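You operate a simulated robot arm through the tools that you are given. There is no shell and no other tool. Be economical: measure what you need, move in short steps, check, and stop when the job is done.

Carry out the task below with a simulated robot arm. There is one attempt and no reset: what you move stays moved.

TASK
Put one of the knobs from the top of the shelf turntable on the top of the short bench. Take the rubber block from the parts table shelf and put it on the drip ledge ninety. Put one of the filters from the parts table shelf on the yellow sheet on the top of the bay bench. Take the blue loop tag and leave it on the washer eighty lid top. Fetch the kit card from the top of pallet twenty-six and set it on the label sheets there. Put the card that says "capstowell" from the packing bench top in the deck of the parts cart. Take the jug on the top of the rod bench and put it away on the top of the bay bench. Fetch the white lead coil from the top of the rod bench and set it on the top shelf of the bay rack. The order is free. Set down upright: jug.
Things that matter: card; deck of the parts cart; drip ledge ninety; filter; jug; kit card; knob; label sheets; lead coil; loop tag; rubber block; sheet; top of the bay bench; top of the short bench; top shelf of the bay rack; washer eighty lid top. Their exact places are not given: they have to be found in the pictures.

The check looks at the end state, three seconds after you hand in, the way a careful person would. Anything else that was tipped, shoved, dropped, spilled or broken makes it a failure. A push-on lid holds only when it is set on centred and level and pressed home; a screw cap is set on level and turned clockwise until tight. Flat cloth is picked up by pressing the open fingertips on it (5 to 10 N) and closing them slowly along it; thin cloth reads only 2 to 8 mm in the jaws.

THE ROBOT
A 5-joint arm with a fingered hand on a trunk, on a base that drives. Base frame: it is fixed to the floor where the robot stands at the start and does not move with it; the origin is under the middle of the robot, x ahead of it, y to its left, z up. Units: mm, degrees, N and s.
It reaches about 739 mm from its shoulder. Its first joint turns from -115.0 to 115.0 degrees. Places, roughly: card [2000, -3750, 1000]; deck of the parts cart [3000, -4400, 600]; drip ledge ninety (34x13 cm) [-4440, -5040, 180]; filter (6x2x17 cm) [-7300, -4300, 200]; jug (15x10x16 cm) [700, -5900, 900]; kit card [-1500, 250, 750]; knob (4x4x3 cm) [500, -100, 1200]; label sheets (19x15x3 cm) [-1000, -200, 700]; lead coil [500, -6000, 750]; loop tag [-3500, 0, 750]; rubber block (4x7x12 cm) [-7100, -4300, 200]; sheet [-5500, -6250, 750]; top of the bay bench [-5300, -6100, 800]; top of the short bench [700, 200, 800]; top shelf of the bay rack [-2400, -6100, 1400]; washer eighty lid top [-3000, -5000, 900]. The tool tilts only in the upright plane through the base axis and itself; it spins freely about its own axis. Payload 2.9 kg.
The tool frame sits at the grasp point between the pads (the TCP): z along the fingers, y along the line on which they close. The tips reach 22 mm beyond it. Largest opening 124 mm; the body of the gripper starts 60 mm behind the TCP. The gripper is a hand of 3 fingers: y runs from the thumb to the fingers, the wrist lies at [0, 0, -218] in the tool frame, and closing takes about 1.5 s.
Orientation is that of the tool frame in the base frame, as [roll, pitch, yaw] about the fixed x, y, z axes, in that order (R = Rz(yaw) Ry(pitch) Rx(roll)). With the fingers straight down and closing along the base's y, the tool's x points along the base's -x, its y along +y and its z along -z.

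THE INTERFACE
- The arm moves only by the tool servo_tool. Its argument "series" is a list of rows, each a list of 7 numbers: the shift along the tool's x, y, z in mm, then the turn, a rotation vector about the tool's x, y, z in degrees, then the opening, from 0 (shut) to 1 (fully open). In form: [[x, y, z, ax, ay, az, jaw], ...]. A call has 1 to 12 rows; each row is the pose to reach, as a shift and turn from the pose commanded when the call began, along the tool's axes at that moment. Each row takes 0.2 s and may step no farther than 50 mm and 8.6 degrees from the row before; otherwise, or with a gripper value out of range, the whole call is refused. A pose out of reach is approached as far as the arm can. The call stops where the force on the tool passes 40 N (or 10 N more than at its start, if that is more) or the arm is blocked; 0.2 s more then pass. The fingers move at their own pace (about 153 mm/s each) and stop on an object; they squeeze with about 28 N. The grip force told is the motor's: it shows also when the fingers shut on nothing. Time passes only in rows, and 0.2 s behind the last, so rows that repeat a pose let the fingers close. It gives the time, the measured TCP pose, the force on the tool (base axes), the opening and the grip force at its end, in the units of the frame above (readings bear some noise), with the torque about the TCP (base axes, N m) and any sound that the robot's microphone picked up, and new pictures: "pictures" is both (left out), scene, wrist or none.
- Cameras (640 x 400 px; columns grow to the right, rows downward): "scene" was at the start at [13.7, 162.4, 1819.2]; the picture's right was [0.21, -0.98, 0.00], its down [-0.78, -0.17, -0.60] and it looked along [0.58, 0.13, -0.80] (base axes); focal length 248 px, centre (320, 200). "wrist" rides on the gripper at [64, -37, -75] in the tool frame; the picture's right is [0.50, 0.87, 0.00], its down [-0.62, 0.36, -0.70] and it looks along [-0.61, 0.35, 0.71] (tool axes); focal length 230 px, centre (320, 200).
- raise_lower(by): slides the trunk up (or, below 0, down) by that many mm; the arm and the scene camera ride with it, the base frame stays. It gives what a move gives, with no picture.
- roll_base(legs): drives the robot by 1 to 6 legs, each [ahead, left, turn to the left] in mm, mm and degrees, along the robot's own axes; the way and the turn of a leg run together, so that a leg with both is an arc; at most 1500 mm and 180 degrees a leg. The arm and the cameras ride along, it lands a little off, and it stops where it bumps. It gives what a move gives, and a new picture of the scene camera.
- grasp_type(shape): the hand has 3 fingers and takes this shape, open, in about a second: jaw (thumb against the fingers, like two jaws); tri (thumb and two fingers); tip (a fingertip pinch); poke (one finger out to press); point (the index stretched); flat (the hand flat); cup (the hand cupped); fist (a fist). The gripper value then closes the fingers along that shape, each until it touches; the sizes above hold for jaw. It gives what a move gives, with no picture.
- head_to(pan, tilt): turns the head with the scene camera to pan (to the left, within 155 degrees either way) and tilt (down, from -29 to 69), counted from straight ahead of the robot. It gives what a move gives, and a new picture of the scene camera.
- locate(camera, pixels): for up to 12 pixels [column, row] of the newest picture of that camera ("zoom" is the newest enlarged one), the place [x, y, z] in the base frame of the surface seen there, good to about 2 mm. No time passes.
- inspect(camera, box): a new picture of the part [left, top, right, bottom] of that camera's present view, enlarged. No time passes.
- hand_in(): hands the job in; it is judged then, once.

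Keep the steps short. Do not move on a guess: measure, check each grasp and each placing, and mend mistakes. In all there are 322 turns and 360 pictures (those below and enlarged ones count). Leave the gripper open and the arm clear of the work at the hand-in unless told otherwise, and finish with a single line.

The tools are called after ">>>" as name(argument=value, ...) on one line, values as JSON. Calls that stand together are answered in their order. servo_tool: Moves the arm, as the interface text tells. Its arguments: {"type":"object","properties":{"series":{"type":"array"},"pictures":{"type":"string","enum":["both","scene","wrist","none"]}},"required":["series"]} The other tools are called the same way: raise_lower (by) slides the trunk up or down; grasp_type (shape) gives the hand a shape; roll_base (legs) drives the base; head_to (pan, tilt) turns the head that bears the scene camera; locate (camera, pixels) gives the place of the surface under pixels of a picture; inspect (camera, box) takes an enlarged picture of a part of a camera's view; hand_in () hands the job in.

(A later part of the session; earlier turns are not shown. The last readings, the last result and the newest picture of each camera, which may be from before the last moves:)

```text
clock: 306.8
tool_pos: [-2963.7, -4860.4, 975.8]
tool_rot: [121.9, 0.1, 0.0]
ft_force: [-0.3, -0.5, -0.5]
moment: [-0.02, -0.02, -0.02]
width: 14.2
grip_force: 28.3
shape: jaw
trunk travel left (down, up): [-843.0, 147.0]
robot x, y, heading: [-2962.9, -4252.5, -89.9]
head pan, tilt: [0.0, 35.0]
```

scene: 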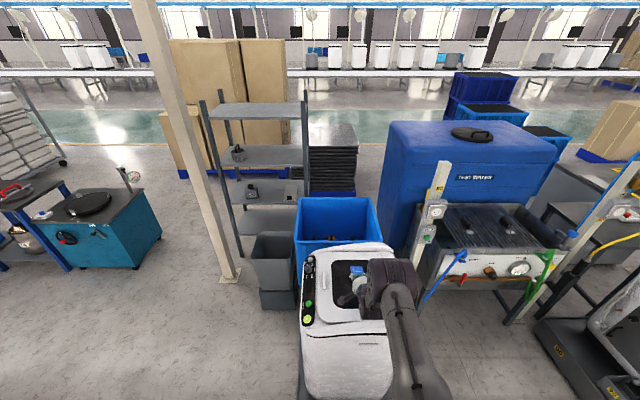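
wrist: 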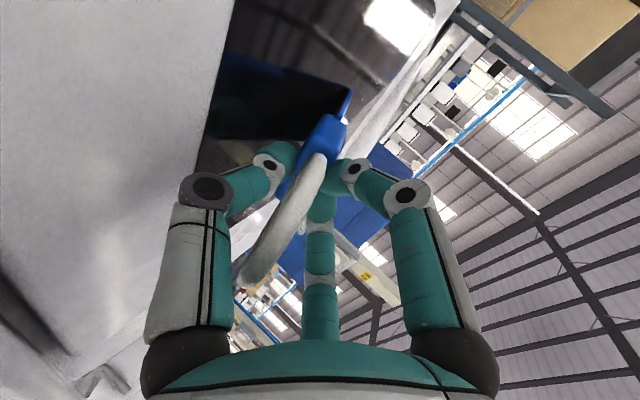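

>>> servo_tool(series=[[0, -2.5, 1.5, 0, 0, 0, 0], [0, -5, 3, 0, 0, 0, 0]], pictures="none")

>>> servo_tool(series=[[0, -2, 1.3, 0, 0, 0, 0], [0, -4, 2.6, 0, 0, 0, 0]], pictures="none")

```text
clock: 307.4
tool_pos: [-2963.8, -4862.2, 970.7]
tool_rot: [121.8, -0.1, 0.0]
ft_force: [-0.4, 1.5, 2.6]
moment: [-0.19, 0.02, 0.0]
width: 14.2
grip_force: 28.0
shape: jaw
trunk travel left (down, up): [-843.0, 147.0]
robot x, y, heading: [-2964.7, -4251.6, -89.8]
head pan, tilt: [0.0, 35.0]
```

```text
clock: 308.0
tool_pos: [-2962.9, -4859.7, 966.2]
tool_rot: [121.7, 0.0, -0.1]
ft_force: [-0.8, 1.8, 6.2]
moment: [-0.58, 0.01, 0.04]
width: 14.2
grip_force: 28.0
shape: jaw
trunk travel left (down, up): [-843.0, 147.0]
robot x, y, heading: [-2965.8, -4251.2, -89.9]
head pan, tilt: [0.0, 35.0]
```

Contact (6 N). Open gently.

>>> servo_tool(series=[[0, 0, 0, 0, 0, 0, 0.12], [0, 0, 0, 0, 0, 0, 0.16], [0, 0, 0, 0, 0, 0, 0.2], [0, 0, 0, 0, 0, 0, 0.25], [0, 0, 0, 0, 0, 0, 0.3], [0, 0, 0, 0, 0, 0, 0.3]])

```text
clock: 309.4
tool_pos: [-2962.9, -4861.8, 966.1]
tool_rot: [121.9, 0.0, -0.1]
ft_force: [0.7, -3.2, 9.9]
moment: [0.3, 0.0, 0.0]
width: 34.4
grip_force: 0.0
shape: jaw
trunk travel left (down, up): [-843.0, 147.0]
robot x, y, heading: [-2962.2, -4248.1, -89.9]
head pan, tilt: [0.0, 35.0]
```

scene: 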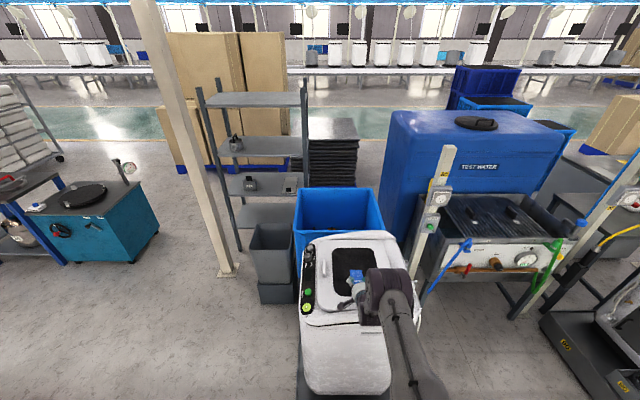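
wrist: 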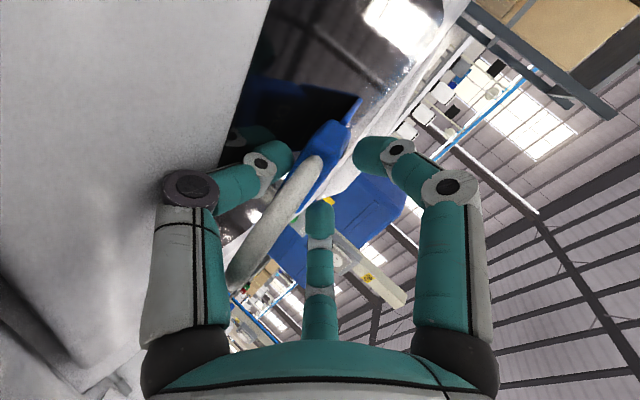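

>>> servo_tool(series=[[0, 6, -4, 0, 0, 0, 0.4], [0, 10, -8, 0, 0, 0, 0.5], [0, 12, -10, 0, 0, 0, 0.55], [0, 12, -10, 0, 0, 0, 0.55]], pictures="wrist")

```text
clock: 310.4
tool_pos: [-2963.1, -4859.5, 981.4]
tool_rot: [121.8, 0.0, -0.1]
ft_force: [-0.7, 0.0, 0.7]
moment: [-0.02, 0.03, 0.02]
width: 66.9
grip_force: 0.0
shape: jaw
trunk travel left (down, up): [-843.0, 147.0]
robot x, y, heading: [-2966.6, -4250.9, -90.0]
head pan, tilt: [0.0, 35.0]
```

wrist: 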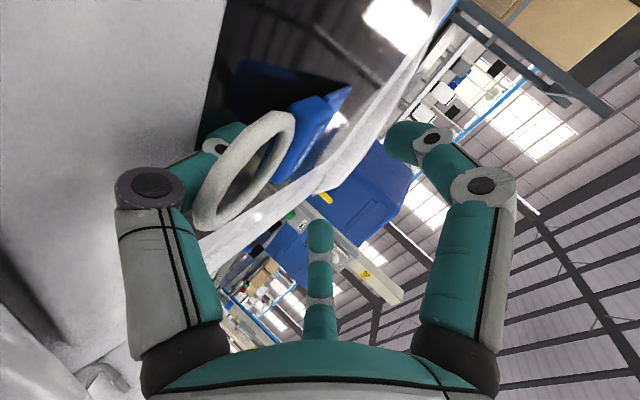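

>>> servo_tool(series=[[0, -3, -12, 0, 0, 0, 0.6], [0, -6, -25, 0, 0, 0, 0.65], [0, -8, -40, 0, 0, 0, 0.7]], pictures="wrist")

```text
clock: 311.2
tool_pos: [-2962.6, -4820.4, 996.2]
tool_rot: [121.8, 0.0, -0.1]
ft_force: [-0.2, -0.3, -0.9]
moment: [0.01, 0.03, 0.01]
width: 86.6
grip_force: 0.1
shape: jaw
trunk travel left (down, up): [-843.0, 147.0]
robot x, y, heading: [-2960.0, -4249.0, -89.9]
head pan, tilt: [0.0, 35.0]
```

wrist: 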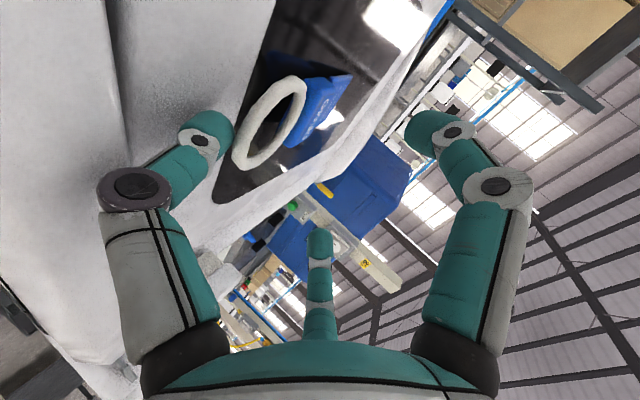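

Tag has dropped flat on the lid. Retract fully and check.

>>> servo_tool(series=[[0, 0, -40, 0, 0, 0, 0.7], [0, 0, -80, 0, 0, 0, 0.7], [0, 0, -120, 0, 0, 0, 0.7]], pictures="none")

>>> raise_lower(by=140)

>>> inspect(camera="scene", box=[290, 220, 420, 310])

```text
clock: 312.0
tool_pos: [-2963.0, -4717.8, 1058.5]
tool_rot: [121.8, 0.0, -0.1]
ft_force: [0.2, 0.7, 0.5]
moment: [-0.04, 0.04, -0.03]
width: 86.6
grip_force: 0.0
shape: jaw
trunk travel left (down, up): [-843.0, 147.0]
robot x, y, heading: [-2965.2, -4251.1, -90.1]
head pan, tilt: [0.0, 35.0]
```

```text
clock: 313.6
tool_pos: [-2962.4, -4717.8, 1198.5]
tool_rot: [122.0, 0.0, 0.0]
ft_force: [0.1, 0.6, 0.4]
moment: [0.01, 0.01, -0.05]
width: 86.6
grip_force: 0.0
shape: jaw
trunk travel left (down, up): [-983.0, 7.0]
robot x, y, heading: [-2962.5, -4246.2, -89.9]
head pan, tilt: [0.0, 35.0]
```

```text
4.44 times, centred on (355, 265) of scene
```

zoom: 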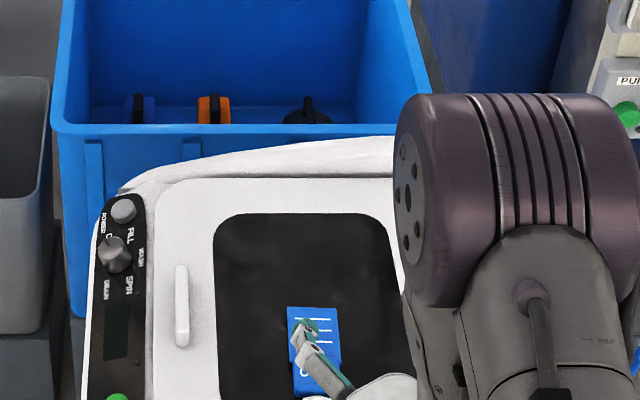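

Tag is flat on the washer lid. Next: parts table shelf at (-7200,-4300). Drive back and along −x.

>>> roll_base(legs=[[-950, 0, 0], [0, 0, -90]])

>>> head_to(pan=20, tilt=15)

>>> inspect(camera="scene", box=[160, 130, 400, 280])

```text
clock: 322.4
tool_pos: [-3433.0, -3300.6, 1198.0]
tool_rot: [121.9, 0.0, -90.1]
ft_force: [0.3, 0.6, -0.7]
moment: [0.02, 0.02, -0.02]
width: 86.8
grip_force: 0.1
shape: jaw
trunk travel left (down, up): [-983.0, 7.0]
robot x, y, heading: [-2965.6, -3303.6, 179.9]
head pan, tilt: [0.0, 35.0]
```

scene: 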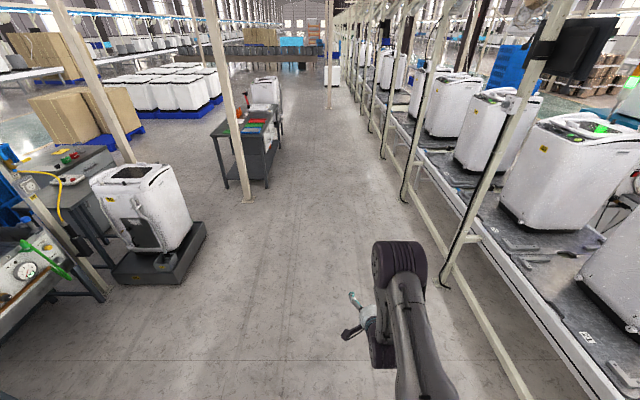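

```text
clock: 323.2
tool_pos: [-3433.8, -3302.2, 1197.9]
tool_rot: [121.9, 0.0, -90.2]
ft_force: [-0.3, -0.4, -0.5]
moment: [-0.05, 0.01, -0.01]
width: 86.5
grip_force: 0.0
shape: jaw
trunk travel left (down, up): [-983.0, 7.0]
robot x, y, heading: [-2962.9, -3301.6, 179.9]
head pan, tilt: [20.0, 15.0]
```

scene: 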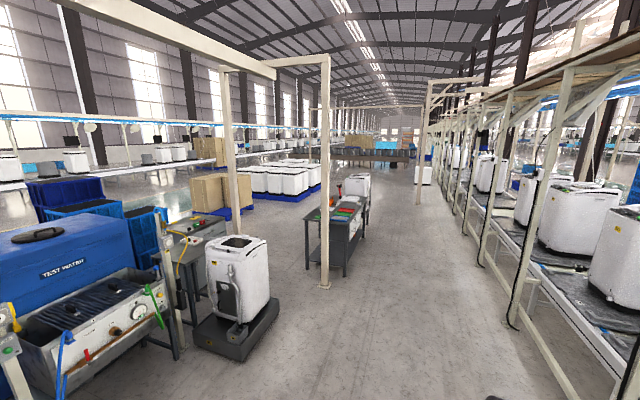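

```text
2.67 times, centred on (280, 205) of scene
```

zoom: 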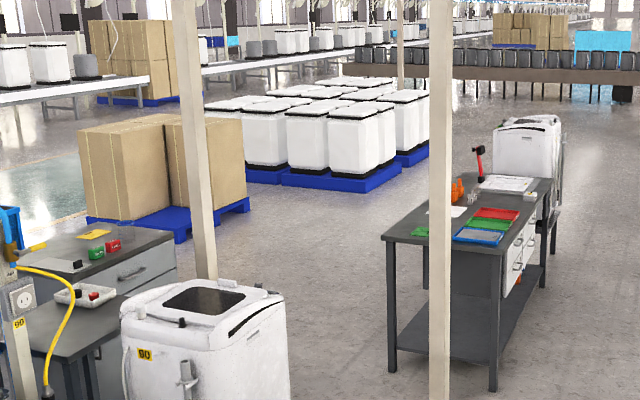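

>>> locate(camera="scene", pixels=[[310, 225], [345, 240], [365, 200], [310, 262], [345, 275], [345, 212], [365, 235], [326, 285], [240, 200]])

>>> roll_base(legs=[[1500, 0, 0], [1200, 0, 0]])

>>> head_to(pan=25, tilt=30)

```text
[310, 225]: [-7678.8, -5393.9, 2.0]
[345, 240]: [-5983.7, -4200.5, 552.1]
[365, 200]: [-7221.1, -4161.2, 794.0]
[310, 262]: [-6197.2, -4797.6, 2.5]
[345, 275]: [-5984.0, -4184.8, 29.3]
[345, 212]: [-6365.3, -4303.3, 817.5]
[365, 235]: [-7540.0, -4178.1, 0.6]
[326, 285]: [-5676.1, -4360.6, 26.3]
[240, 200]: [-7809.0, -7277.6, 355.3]
```

```text
clock: 336.4
tool_pos: [-6131.5, -3320.2, 1198.4]
tool_rot: [121.8, 0.0, -89.4]
ft_force: [0.6, 0.0, -1.0]
moment: [0.01, 0.01, 0.04]
width: 86.7
grip_force: 0.0
shape: jaw
trunk travel left (down, up): [-983.0, 7.0]
robot x, y, heading: [-5663.9, -3313.4, -179.3]
head pan, tilt: [20.0, 15.0]
```

scene: 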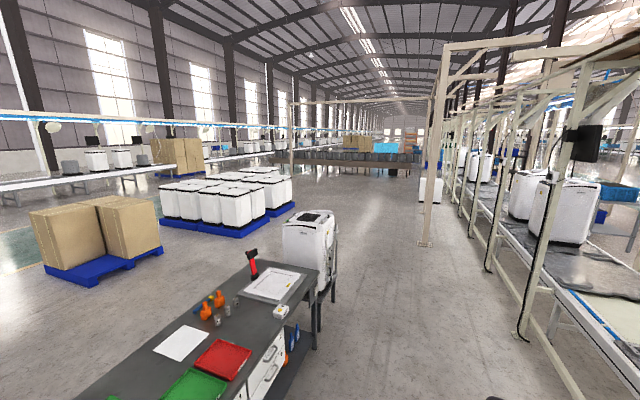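

```text
clock: 337.1
tool_pos: [-6133.2, -3321.0, 1198.2]
tool_rot: [122.0, 0.1, -89.4]
ft_force: [-0.1, 0.3, 0.3]
moment: [0.01, -0.02, -0.03]
width: 86.4
grip_force: 0.1
shape: jaw
trunk travel left (down, up): [-983.0, 7.0]
robot x, y, heading: [-5665.3, -3316.9, -179.2]
head pan, tilt: [25.0, 30.0]
```

scene: 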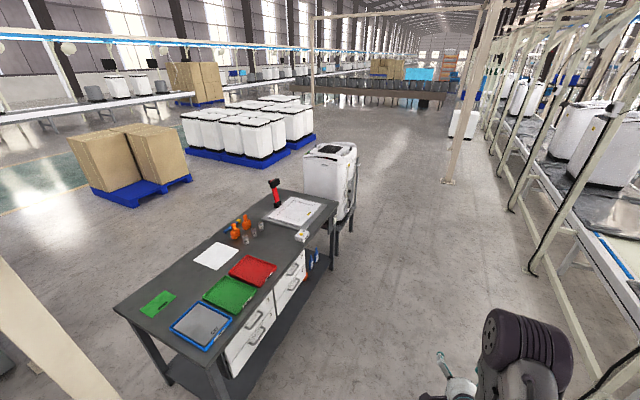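

>>> roll_base(legs=[[1500, 0, 0], [0, 0, 90]])

>>> head_to(pan=0, tilt=40)

>>> inspect(camera="scene", box=[220, 150, 420, 300])

```text
clock: 348.4
tool_pos: [-7173.3, -3801.9, 1197.9]
tool_rot: [122.0, 0.0, 0.1]
ft_force: [-0.3, 0.8, -0.5]
moment: [-0.02, 0.0, -0.02]
width: 86.6
grip_force: 0.1
shape: jaw
trunk travel left (down, up): [-983.0, 7.0]
robot x, y, heading: [-7175.1, -3332.9, -89.8]
head pan, tilt: [25.0, 30.0]
```

scene: 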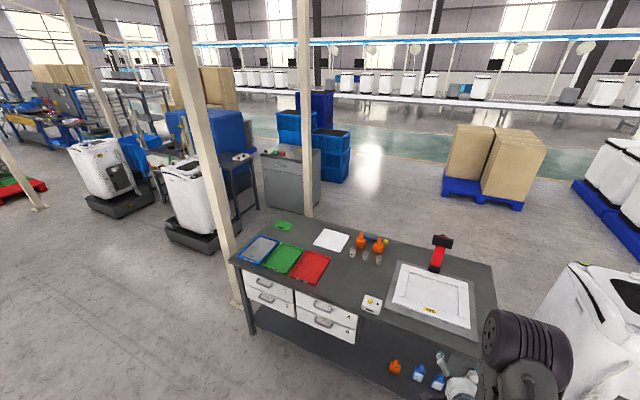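

```text
clock: 349.3
tool_pos: [-7173.9, -3803.1, 1198.9]
tool_rot: [121.9, 0.1, 0.1]
ft_force: [0.9, -0.1, 0.8]
moment: [0.04, 0.0, -0.01]
width: 86.4
grip_force: 0.0
shape: jaw
trunk travel left (down, up): [-983.0, 7.0]
robot x, y, heading: [-7175.8, -3333.4, -89.8]
head pan, tilt: [0.0, 40.0]
```

scene: 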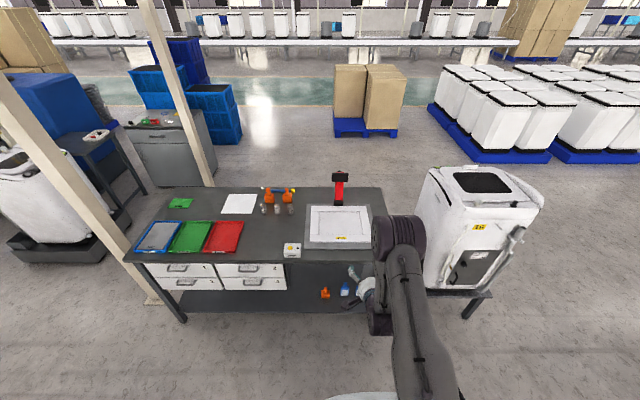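

```text
2.67 times, centred on (320, 225) of scene
```

zoom: 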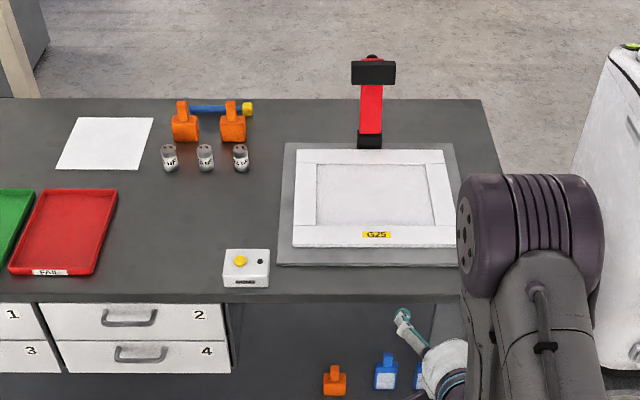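

Orange block and blue filters with handle tabs sit on the shelf. Lower the trunk to look under the tabletop.

>>> raise_lower(by=-400)

>>> raise_lower(by=-250)

>>> head_to(pan=15, tilt=45)

>>> inspect(camera="wrist", box=[0, 0, 640, 400])

```text
clock: 353.1
tool_pos: [-7174.4, -3802.9, 798.8]
tool_rot: [121.9, -0.1, 0.1]
ft_force: [0.8, 0.2, -0.1]
moment: [-0.01, -0.03, -0.01]
width: 86.4
grip_force: 0.0
shape: jaw
trunk travel left (down, up): [-583.0, 407.0]
robot x, y, heading: [-7175.8, -3334.2, -89.7]
head pan, tilt: [0.0, 40.0]
```

```text
clock: 355.7
tool_pos: [-7174.5, -3803.6, 548.6]
tool_rot: [121.9, 0.0, 0.3]
ft_force: [-0.6, -0.5, 0.6]
moment: [-0.05, 0.05, 0.02]
width: 86.6
grip_force: 0.2
shape: jaw
trunk travel left (down, up): [-333.0, 657.0]
robot x, y, heading: [-7174.9, -3334.6, -89.9]
head pan, tilt: [0.0, 40.0]
```

```text
clock: 356.5
tool_pos: [-7173.6, -3803.0, 548.0]
tool_rot: [121.9, 0.0, 0.3]
ft_force: [0.8, -0.5, -0.8]
moment: [0.01, 0.01, -0.01]
width: 86.5
grip_force: 0.1
shape: jaw
trunk travel left (down, up): [-333.0, 657.0]
robot x, y, heading: [-7178.2, -3335.8, -89.6]
head pan, tilt: [15.0, 45.0]
```

scene: 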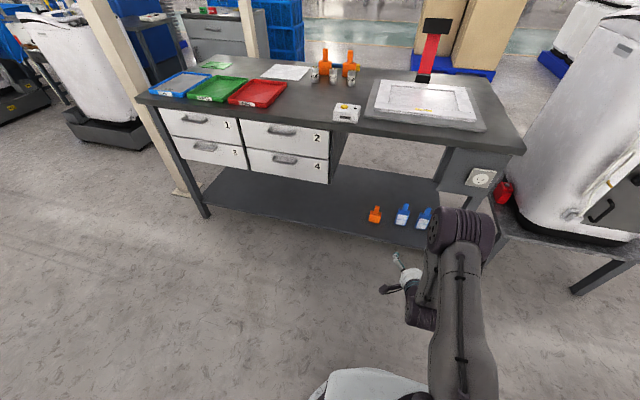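

```text
1.00 times, centred on (320, 200) of wrist (not enlarged: the box is as wide or as high as the picture)
```

zoom: 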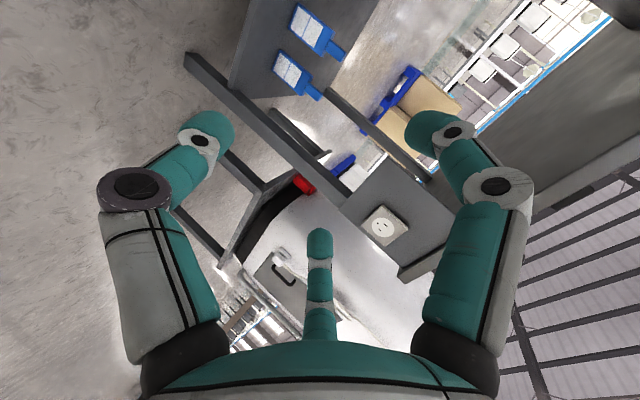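

>>> inspect(camera="scene", box=[350, 190, 450, 240])

>>> locate(camera="zoom", pixels=[[160, 120], [155, 160], [165, 165], [340, 110], [338, 150], [335, 180], [470, 120], [470, 160], [240, 200], [240, 150], [180, 140], [455, 125]])

>>> locate(camera="wrist", pixels=[[310, 30], [290, 70], [313, 91], [335, 48], [300, 15], [270, 60], [250, 60], [400, 225]])

```text
6.40 times, centred on (400, 215) of scene
```

zoom: 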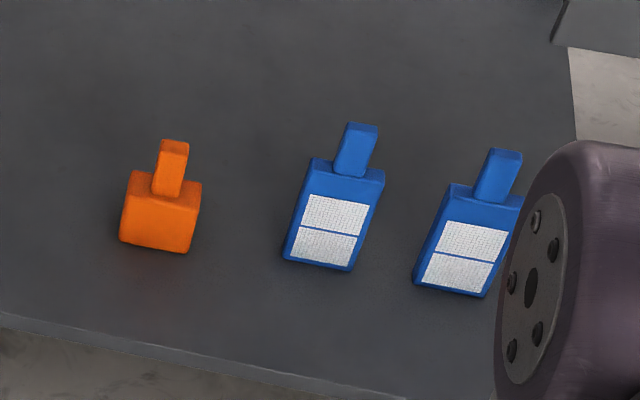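

```text
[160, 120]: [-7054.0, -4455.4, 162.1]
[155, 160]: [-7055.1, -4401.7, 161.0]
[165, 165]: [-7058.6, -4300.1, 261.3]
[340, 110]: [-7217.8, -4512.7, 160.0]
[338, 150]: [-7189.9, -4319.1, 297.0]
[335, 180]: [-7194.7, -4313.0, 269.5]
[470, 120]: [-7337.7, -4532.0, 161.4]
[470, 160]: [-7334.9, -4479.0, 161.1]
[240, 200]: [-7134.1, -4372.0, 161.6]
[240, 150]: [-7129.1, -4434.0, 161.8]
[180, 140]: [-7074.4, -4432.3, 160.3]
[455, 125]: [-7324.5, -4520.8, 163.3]
```

```text
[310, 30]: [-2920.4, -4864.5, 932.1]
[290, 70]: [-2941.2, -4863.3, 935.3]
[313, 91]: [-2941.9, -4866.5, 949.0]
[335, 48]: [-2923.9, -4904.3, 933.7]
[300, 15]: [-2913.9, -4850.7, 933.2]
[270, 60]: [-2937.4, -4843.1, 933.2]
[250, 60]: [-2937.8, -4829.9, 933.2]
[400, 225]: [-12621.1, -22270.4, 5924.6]
```

Block tab at about [-7058,-4300], top z≈275; shelf z=161. Spin the tool so it closes laterally.

>>> servo_tool(series=[[0, 0, 0, 0, 0, -8.2, 0.6], [0, 0, 0, 0, 0, -16.4, 0.6], [0, 0, 0, 0, 0, -24.6, 0.6], [0, 0, 0, 0, 0, -32.8, 0.6], [0, 0, 0, 0, 0, -41, 0.6], [0, 0, 0, 0, 0, -49.2, 0.6], [0, 0, 0, 0, 0, -57.4, 0.6], [0, 0, 0, 0, 0, -65.6, 0.6], [0, 0, 0, 0, 0, -73.8, 0.6], [0, 0, 0, 0, 0, -82, 0.6], [0, 0, 0, 0, 0, -90, 0.6]], pictures="none")

>>> servo_tool(series=[[0, 0, 0, 0, 6, 0, 0.6], [0, 0, 0, 0, 13, 0, 0.6]], pictures="none")

>>> raise_lower(by=-230)

>>> inspect(camera="scene", box=[300, 150, 500, 275])

```text
clock: 358.9
tool_pos: [-7174.4, -3802.6, 548.7]
tool_rot: [-179.7, 58.1, 90.6]
ft_force: [0.6, -0.3, -0.2]
moment: [-0.01, -0.01, -0.01]
width: 75.0
grip_force: 0.1
shape: jaw
trunk travel left (down, up): [-333.0, 657.0]
robot x, y, heading: [-7174.8, -3329.1, -89.7]
head pan, tilt: [15.0, 45.0]
```

```text
clock: 359.5
tool_pos: [-7173.5, -3802.2, 548.7]
tool_rot: [-179.8, 45.0, 90.1]
ft_force: [0.1, 0.0, -0.2]
moment: [0.02, 0.02, 0.0]
width: 75.0
grip_force: 0.1
shape: jaw
trunk travel left (down, up): [-333.0, 657.0]
robot x, y, heading: [-7173.8, -3332.7, -89.8]
head pan, tilt: [15.0, 45.0]
```

```text
clock: 361.9
tool_pos: [-7174.8, -3803.5, 318.5]
tool_rot: [180.0, 45.1, 90.2]
ft_force: [0.1, 0.5, 0.4]
moment: [-0.01, 0.04, -0.01]
width: 74.9
grip_force: 0.0
shape: jaw
trunk travel left (down, up): [-103.0, 887.0]
robot x, y, heading: [-7171.5, -3329.6, -89.9]
head pan, tilt: [15.0, 45.0]
```

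```text
3.20 times, centred on (400, 212) of scene
```

zoom: 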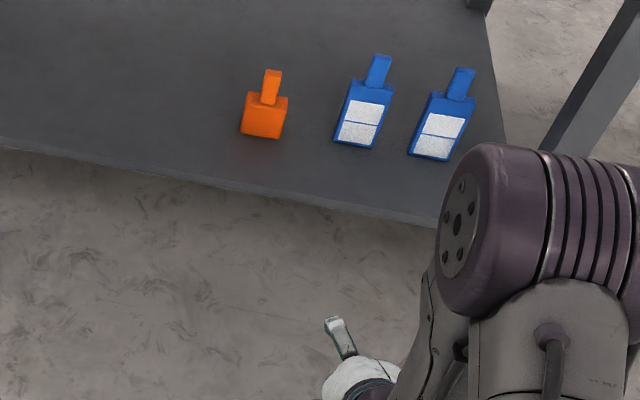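

>>> inspect(camera="scene", box=[360, 160, 460, 210])

>>> locate(camera="zoom", pixels=[[145, 85], [135, 115], [150, 120], [125, 150], [190, 150], [110, 210], [165, 220], [350, 75], [345, 110], [300, 180], [95, 380], [480, 70]])

```text
6.40 times, centred on (410, 185) of scene
```

zoom: 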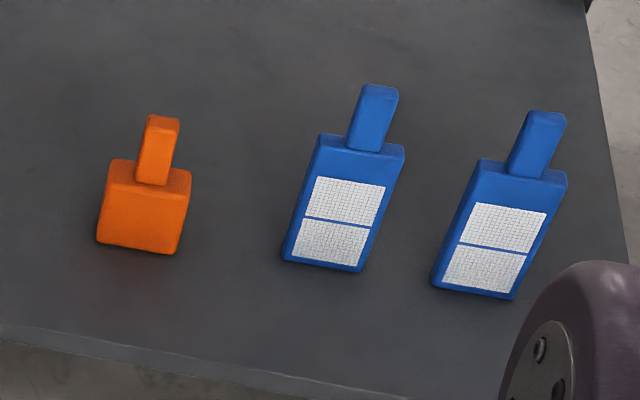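

```text
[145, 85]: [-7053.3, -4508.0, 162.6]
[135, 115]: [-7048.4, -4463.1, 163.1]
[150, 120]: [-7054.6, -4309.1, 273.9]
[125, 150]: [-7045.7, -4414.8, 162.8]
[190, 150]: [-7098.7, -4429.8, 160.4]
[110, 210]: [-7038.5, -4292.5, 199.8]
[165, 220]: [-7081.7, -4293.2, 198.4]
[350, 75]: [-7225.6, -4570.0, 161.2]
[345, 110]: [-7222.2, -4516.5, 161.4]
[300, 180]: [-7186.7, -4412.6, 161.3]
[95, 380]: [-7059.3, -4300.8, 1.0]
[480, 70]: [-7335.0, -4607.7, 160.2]
```

>>> locate(camera="zoom", pixels=[[157, 135], [150, 165], [172, 140], [143, 140], [165, 120], [110, 172], [180, 178], [150, 245], [375, 120], [362, 115], [390, 105], [380, 88], [355, 140], [340, 140]])

```text
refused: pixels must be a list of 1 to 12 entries
```

>>> locate(camera="zoom", pixels=[[157, 135], [150, 165], [172, 140], [146, 140], [165, 120], [110, 172], [180, 178], [150, 245], [375, 120], [362, 115], [390, 105], [380, 88]])

```text
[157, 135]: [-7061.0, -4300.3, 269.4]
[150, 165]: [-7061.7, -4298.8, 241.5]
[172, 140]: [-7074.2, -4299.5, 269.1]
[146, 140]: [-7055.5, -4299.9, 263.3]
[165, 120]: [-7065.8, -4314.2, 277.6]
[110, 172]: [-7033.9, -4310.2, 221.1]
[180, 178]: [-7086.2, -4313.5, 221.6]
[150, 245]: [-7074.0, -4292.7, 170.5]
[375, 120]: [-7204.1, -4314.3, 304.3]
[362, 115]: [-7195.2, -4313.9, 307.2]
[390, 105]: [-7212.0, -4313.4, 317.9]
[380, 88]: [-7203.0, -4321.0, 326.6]
```

Block tab: x −7052…−7076, y −4300…−4320, z 221–278. Line the base up and drive closer.

>>> roll_base(legs=[[0, 108, 0], [350, 0, 0]])

>>> servo_tool(series=[[0, 0, 0, 0, 0, 0, 0.5]], pictures="wrist")

```text
clock: 365.0
tool_pos: [-7064.4, -4150.0, 317.6]
tool_rot: [179.9, 45.1, 90.1]
ft_force: [-0.3, 0.5, 0.3]
moment: [0.0, 0.02, 0.04]
width: 75.1
grip_force: 0.1
shape: jaw
trunk travel left (down, up): [-103.0, 887.0]
robot x, y, heading: [-7069.0, -3677.1, -89.5]
head pan, tilt: [15.0, 45.0]
```

scene: 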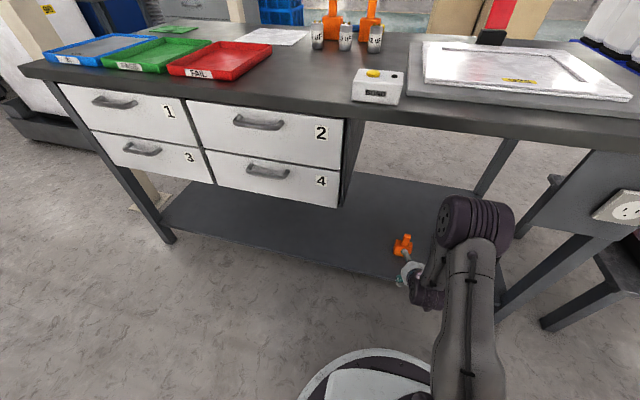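

```text
clock: 365.4
tool_pos: [-7065.5, -4149.7, 317.2]
tool_rot: [180.0, 45.1, 90.2]
ft_force: [0.3, -0.1, -0.1]
moment: [-0.01, 0.0, 0.0]
width: 62.6
grip_force: 0.1
shape: jaw
trunk travel left (down, up): [-103.0, 887.0]
robot x, y, heading: [-7068.4, -3681.1, -89.9]
head pan, tilt: [15.0, 45.0]
```

wrist: 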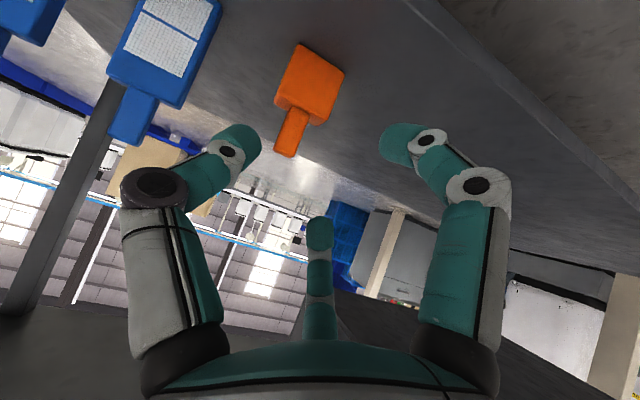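

>>> servo_tool(series=[[-17, 1, 38, 0, 0, 0, 0.5], [-35, 1, 75, 0, 0, 0, 0.5], [-55, 1, 112, 0, 0, 0, 0.5], [-65, 1, 130, 0, 0, 0, 0.5], [-65, 1, 130, 0, 0, 0, 0.5]], pictures="wrist")

>>> locate(camera="wrist", pixels=[[310, 130], [310, 160], [320, 170], [300, 150]])

```text
clock: 366.6
tool_pos: [-7064.3, -4288.8, 272.8]
tool_rot: [-180.0, 45.1, 90.1]
ft_force: [0.2, 0.1, 0.8]
moment: [-0.01, 0.01, 0.03]
width: 62.6
grip_force: 0.0
shape: jaw
trunk travel left (down, up): [-103.0, 887.0]
robot x, y, heading: [-7067.1, -3678.7, -89.9]
head pan, tilt: [15.0, 45.0]
```

wrist: 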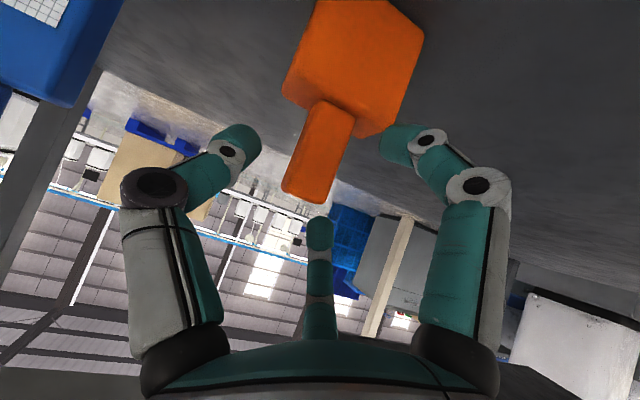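

```text
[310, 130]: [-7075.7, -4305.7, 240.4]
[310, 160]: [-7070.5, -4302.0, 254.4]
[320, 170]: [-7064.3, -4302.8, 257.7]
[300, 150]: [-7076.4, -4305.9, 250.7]
```

>>> servo_tool(series=[[-3, -1, 10, 0, 0, 0, 0.5], [-6, -1, 19, 0, 0, 0, 0.5], [-6, -1, 19, 0, 0, 0, 0.35], [-6, -1, 19, 0, 0, 0, 0.2], [-6, -1, 19, 0, 0, 0, 0.1], [-6, -1, 19, 0, 0, 0, 0], [-6, -1, 19, 0, 0, 0, 0], [-6, -1, 19, 0, 0, 0, 0]], pictures="wrist")

```text
clock: 368.4
tool_pos: [-7063.8, -4305.1, 264.1]
tool_rot: [-179.9, 45.1, 90.3]
ft_force: [-1.3, 2.3, -0.2]
moment: [0.28, -0.03, 0.05]
width: 25.9
grip_force: 28.3
shape: jaw
trunk travel left (down, up): [-103.0, 887.0]
robot x, y, heading: [-7066.9, -3679.7, -89.8]
head pan, tilt: [15.0, 45.0]
```

wrist: 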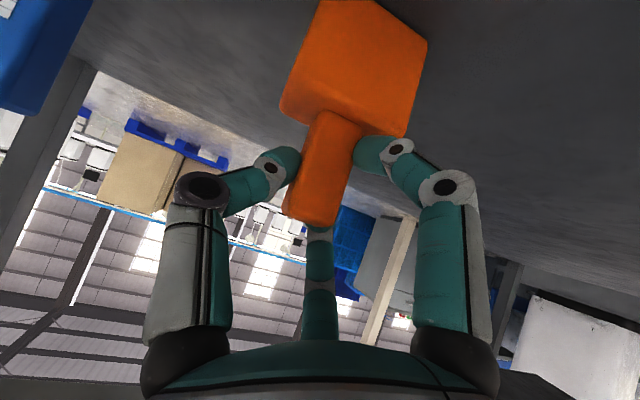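

Gripped (25.9 mm). Lift 60 with the trunk, then back out.

>>> raise_lower(by=70)

>>> roll_base(legs=[[-400, 0, 0]])

>>> raise_lower(by=300)

>>> inspect(camera="wrist", box=[0, 0, 640, 400])

```text
clock: 369.4
tool_pos: [-7064.9, -4304.7, 332.4]
tool_rot: [-180.0, 45.1, 90.2]
ft_force: [0.2, 0.3, -4.0]
moment: [0.06, -0.01, -0.02]
width: 25.3
grip_force: 27.7
shape: jaw
trunk travel left (down, up): [-173.0, 817.0]
robot x, y, heading: [-7067.2, -3677.1, -89.7]
head pan, tilt: [15.0, 45.0]
```

```text
clock: 371.9
tool_pos: [-7065.5, -3908.7, 332.8]
tool_rot: [179.9, 45.1, 90.5]
ft_force: [0.6, 0.5, -3.7]
moment: [0.05, 0.04, 0.02]
width: 25.4
grip_force: 27.7
shape: jaw
trunk travel left (down, up): [-173.0, 817.0]
robot x, y, heading: [-7069.7, -3286.3, -89.4]
head pan, tilt: [15.0, 45.0]
```

scene: 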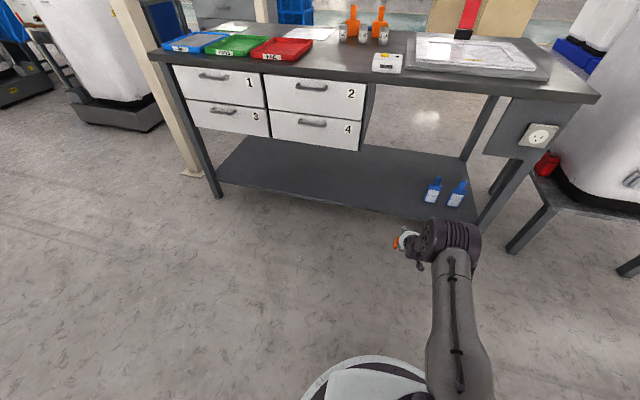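

```text
clock: 374.9
tool_pos: [-7065.1, -3907.9, 633.3]
tool_rot: [-180.0, 45.1, 90.4]
ft_force: [-0.5, -0.7, -3.3]
moment: [0.11, 0.02, 0.01]
width: 25.7
grip_force: 28.6
shape: jaw
trunk travel left (down, up): [-473.0, 517.0]
robot x, y, heading: [-7071.5, -3284.0, -89.5]
head pan, tilt: [15.0, 45.0]
```

```text
1.00 times, centred on (320, 200) of wrist (not enlarged: the box is as wide or as high as the picture)
```

zoom: 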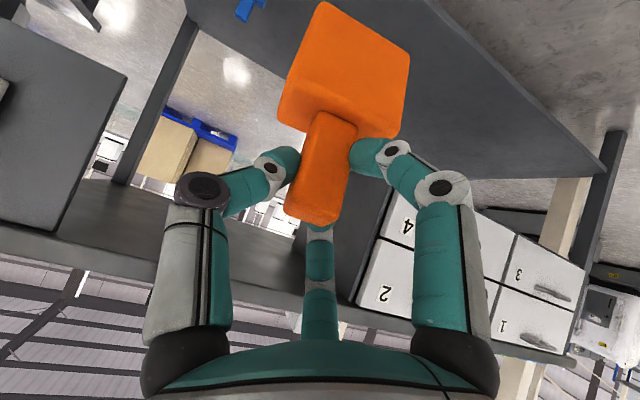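

>>> roll_base(legs=[[0, 1320, -0.5], [0, 1320, 0]])

>>> raise_lower(by=300)

>>> head_to(pan=10, tilt=40)

>>> inspect(camera="scene", box=[200, 150, 440, 300])

```text
clock: 387.8
tool_pos: [-4413.0, -3899.6, 633.7]
tool_rot: [179.9, 45.1, 90.3]
ft_force: [0.5, -0.6, -3.2]
moment: [0.1, 0.0, -0.03]
width: 25.5
grip_force: 28.1
shape: jaw
trunk travel left (down, up): [-473.0, 517.0]
robot x, y, heading: [-4416.1, -3273.7, -89.6]
head pan, tilt: [15.0, 45.0]
```

scene: 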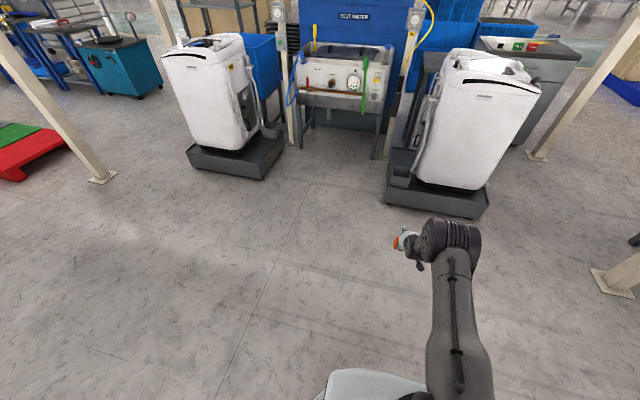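

```text
clock: 390.8
tool_pos: [-4413.4, -3899.1, 932.9]
tool_rot: [-179.9, 45.2, 90.2]
ft_force: [0.1, -0.5, -4.3]
moment: [0.11, 0.0, 0.0]
width: 25.6
grip_force: 28.0
shape: jaw
trunk travel left (down, up): [-773.0, 217.0]
robot x, y, heading: [-4412.1, -3272.3, -89.6]
head pan, tilt: [15.0, 45.0]
```

```text
clock: 391.5
tool_pos: [-4412.7, -3898.3, 932.8]
tool_rot: [180.0, 45.1, 90.2]
ft_force: [0.0, 0.2, -4.0]
moment: [0.09, 0.02, 0.01]
width: 25.3
grip_force: 27.9
shape: jaw
trunk travel left (down, up): [-773.0, 217.0]
robot x, y, heading: [-4413.9, -3271.4, -89.6]
head pan, tilt: [10.0, 40.0]
```

scene: 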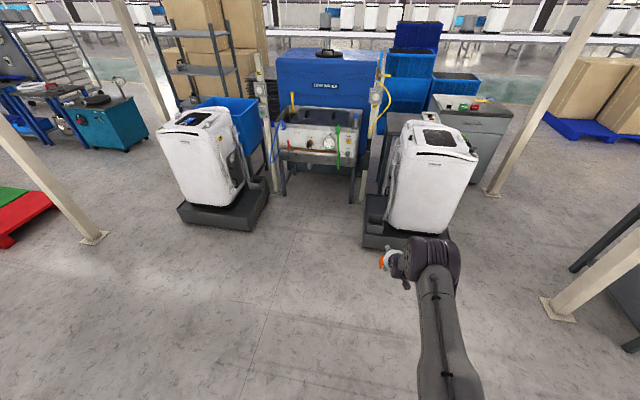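

```text
2.67 times, centred on (320, 225) of scene
```

zoom: 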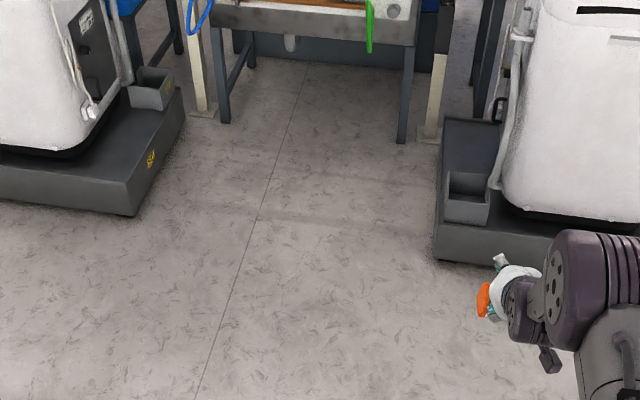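

>>> locate(camera="zoom", pixels=[[465, 150], [455, 130], [465, 185], [450, 160], [485, 140], [465, 245], [440, 120], [447, 215], [480, 215]])

>>> inspect(camera="scene", box=[350, 180, 430, 250])

```text
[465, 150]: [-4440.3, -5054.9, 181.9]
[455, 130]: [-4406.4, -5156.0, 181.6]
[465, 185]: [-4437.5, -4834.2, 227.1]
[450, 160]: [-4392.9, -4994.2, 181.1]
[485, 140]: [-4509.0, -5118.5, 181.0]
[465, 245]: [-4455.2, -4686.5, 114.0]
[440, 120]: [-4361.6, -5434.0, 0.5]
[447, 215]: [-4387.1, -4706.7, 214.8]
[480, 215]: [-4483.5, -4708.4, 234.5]
```

```text
5.71 times, centred on (390, 215) of scene
```

zoom: 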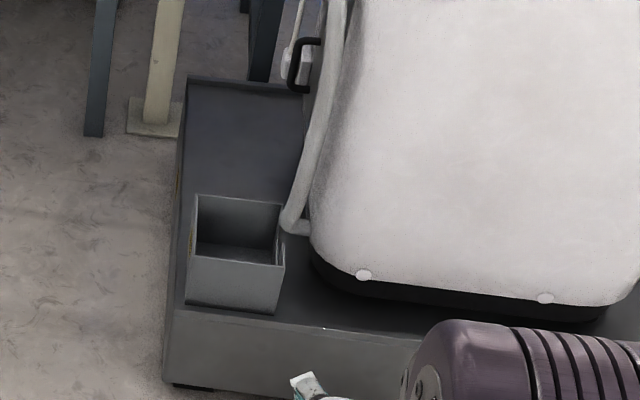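

>>> locate(camera="scene", pixels=[[250, 228], [268, 185], [283, 195], [352, 203], [277, 192], [362, 203], [365, 245], [285, 150], [340, 160]])

```text
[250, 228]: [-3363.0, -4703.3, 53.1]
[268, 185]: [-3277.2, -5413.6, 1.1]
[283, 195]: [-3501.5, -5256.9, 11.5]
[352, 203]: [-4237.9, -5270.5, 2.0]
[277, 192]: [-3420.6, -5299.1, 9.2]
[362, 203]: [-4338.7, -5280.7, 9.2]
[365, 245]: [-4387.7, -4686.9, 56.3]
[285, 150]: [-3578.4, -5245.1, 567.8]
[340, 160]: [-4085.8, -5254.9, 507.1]
```

Ledge free area: x −4385…−4515, y −4870…−5210, z 181.5. I'll enter the gap between the dollies facing −x, slightly turned.

>>> roll_base(legs=[[0, 650, 0], [0, 0, -90], [0, 1100, 0]])

>>> head_to(pan=15, tilt=50)

>>> locate(camera="scene", pixels=[[250, 150], [300, 150], [250, 200], [300, 250], [200, 250], [350, 200], [200, 150]])

```text
clock: 404.2
tool_pos: [-4372.6, -4379.4, 932.7]
tool_rot: [-180.0, 45.1, 1.1]
ft_force: [0.6, 0.5, -4.0]
moment: [0.0, -0.13, 0.0]
width: 25.3
grip_force: 27.5
shape: jaw
trunk travel left (down, up): [-773.0, 217.0]
robot x, y, heading: [-3750.5, -4369.0, -179.1]
head pan, tilt: [10.0, 40.0]
```

scene: 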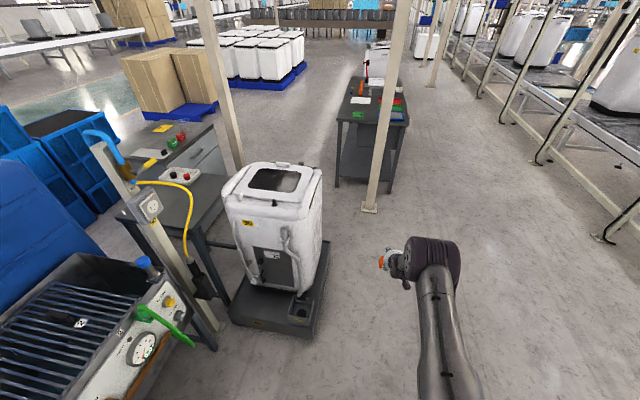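

```text
clock: 404.9
tool_pos: [-4370.6, -4380.1, 931.6]
tool_rot: [180.0, 45.1, 1.0]
ft_force: [-0.3, 0.4, -3.3]
moment: [0.04, -0.06, -0.01]
width: 25.2
grip_force: 28.0
shape: jaw
trunk travel left (down, up): [-773.0, 217.0]
robot x, y, heading: [-3742.9, -4368.6, -179.1]
head pan, tilt: [15.0, 50.0]
```

scene: 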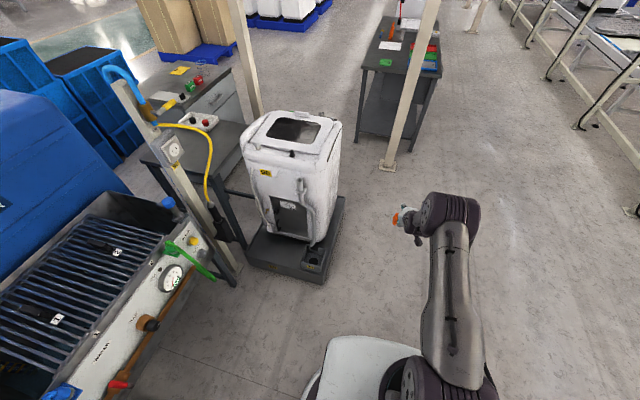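

```text
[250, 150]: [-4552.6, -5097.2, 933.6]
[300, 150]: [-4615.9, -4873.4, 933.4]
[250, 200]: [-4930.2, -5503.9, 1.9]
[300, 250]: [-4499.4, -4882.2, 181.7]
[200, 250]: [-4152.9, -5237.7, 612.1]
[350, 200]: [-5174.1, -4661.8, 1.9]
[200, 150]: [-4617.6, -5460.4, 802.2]
```

>>> raise_lower(by=-400)

>>> raise_lower(by=-120)

>>> roll_base(legs=[[0, 385, 0], [0, 0, 14]])

>>> inspect(camera="wrist", box=[0, 0, 640, 400])

```text
clock: 408.7
tool_pos: [-4371.7, -4378.4, 532.8]
tool_rot: [179.9, 45.1, 1.0]
ft_force: [0.7, -0.3, -4.1]
moment: [0.01, -0.1, -0.02]
width: 25.0
grip_force: 27.8
shape: jaw
trunk travel left (down, up): [-373.0, 617.0]
robot x, y, heading: [-3745.6, -4368.2, -179.1]
head pan, tilt: [15.0, 50.0]
```

```text
clock: 410.2
tool_pos: [-4371.5, -4379.9, 414.0]
tool_rot: [-179.9, 45.1, 0.9]
ft_force: [0.2, -0.1, -5.0]
moment: [0.02, -0.11, -0.02]
width: 25.0
grip_force: 27.9
shape: jaw
trunk travel left (down, up): [-253.0, 737.0]
robot x, y, heading: [-3749.5, -4367.2, -178.8]
head pan, tilt: [15.0, 50.0]
```

```text
clock: 413.5
tool_pos: [-4342.6, -4914.5, 413.2]
tool_rot: [-180.0, 45.1, 15.1]
ft_force: [0.3, -0.3, -4.5]
moment: [-0.01, -0.09, 0.04]
width: 25.1
grip_force: 28.2
shape: jaw
trunk travel left (down, up): [-253.0, 737.0]
robot x, y, heading: [-3738.0, -4751.3, -165.0]
head pan, tilt: [15.0, 50.0]
```

scene: 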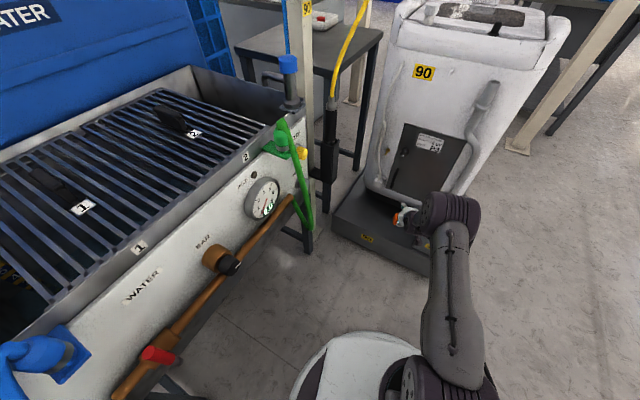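

```text
1.00 times, centred on (320, 200) of wrist (not enlarged: the box is as wide or as high as the picture)
```

zoom: 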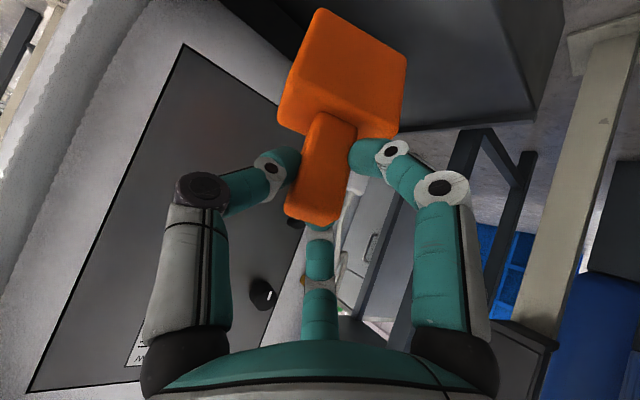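

>>> inspect(camera="scene", box=[320, 90, 500, 280])

>>> locate(camera="scene", pixels=[[378, 175], [395, 200], [380, 190], [385, 130], [470, 150], [490, 95], [360, 215], [400, 235], [375, 205], [350, 200], [425, 250], [455, 185]])

```text
2.11 times, centred on (410, 185) of scene
```

zoom: 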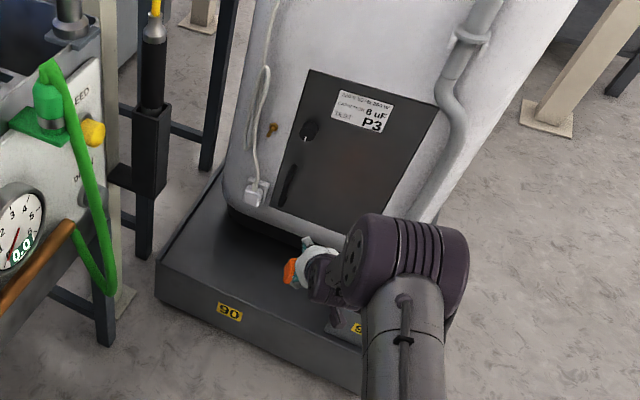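

```text
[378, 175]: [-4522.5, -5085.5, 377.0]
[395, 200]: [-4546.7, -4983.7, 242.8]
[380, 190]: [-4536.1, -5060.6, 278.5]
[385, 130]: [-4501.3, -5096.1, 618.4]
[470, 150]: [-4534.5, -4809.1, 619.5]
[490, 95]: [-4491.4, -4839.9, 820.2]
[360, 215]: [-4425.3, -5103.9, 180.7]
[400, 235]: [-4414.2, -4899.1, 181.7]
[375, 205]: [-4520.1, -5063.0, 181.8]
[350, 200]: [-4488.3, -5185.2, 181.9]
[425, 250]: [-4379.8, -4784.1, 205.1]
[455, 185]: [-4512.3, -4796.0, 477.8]
```

Clear. Advance 100 (slightly left).

>>> roll_base(legs=[[95, 18, 0]])

>>> raise_lower(by=-110)

>>> inspect(camera="scene", box=[320, 90, 500, 280])

>>> inspect(camera="wrist", box=[0, 0, 640, 400])

```text
clock: 414.6
tool_pos: [-4430.7, -4956.5, 413.7]
tool_rot: [180.0, 45.1, 15.0]
ft_force: [-0.5, 0.3, -4.3]
moment: [-0.02, -0.11, -0.02]
width: 24.8
grip_force: 28.2
shape: jaw
trunk travel left (down, up): [-253.0, 737.0]
robot x, y, heading: [-3827.9, -4792.3, -165.0]
head pan, tilt: [15.0, 50.0]
```

scene: 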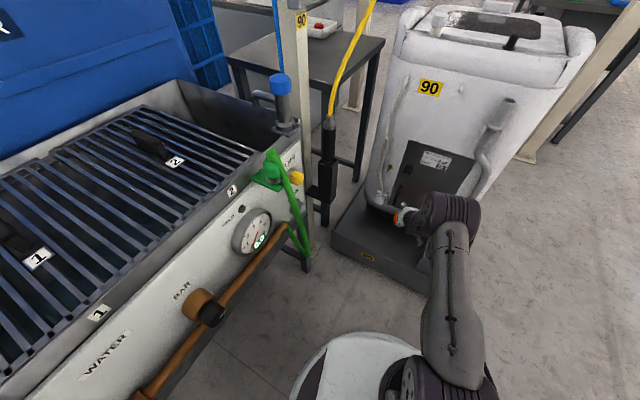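

```text
clock: 416.0
tool_pos: [-4431.0, -4956.1, 303.0]
tool_rot: [180.0, 45.1, 15.0]
ft_force: [0.5, -0.2, -4.2]
moment: [0.02, -0.09, 0.02]
width: 25.0
grip_force: 28.0
shape: jaw
trunk travel left (down, up): [-143.0, 847.0]
robot x, y, heading: [-3828.8, -4793.9, -165.1]
head pan, tilt: [15.0, 50.0]
```

```text
2.11 times, centred on (410, 185) of scene
```

zoom: 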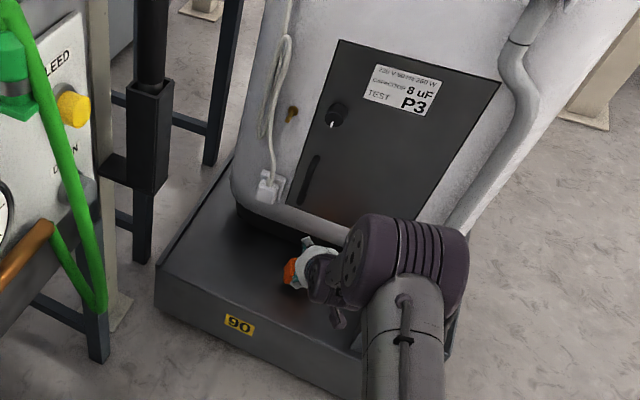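

```text
1.00 times, centred on (320, 200) of wrist (not enlarged: the box is as wide or as high as the picture)
```

zoom: 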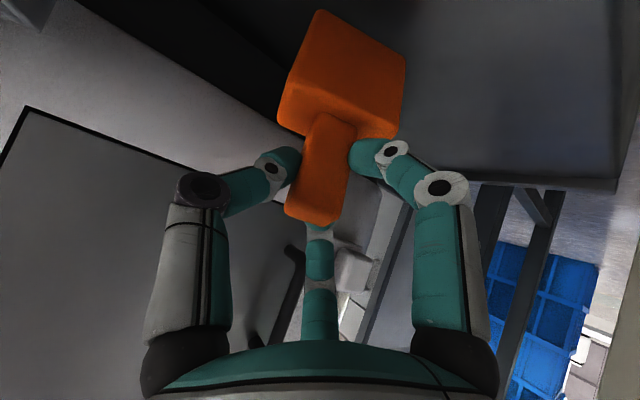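

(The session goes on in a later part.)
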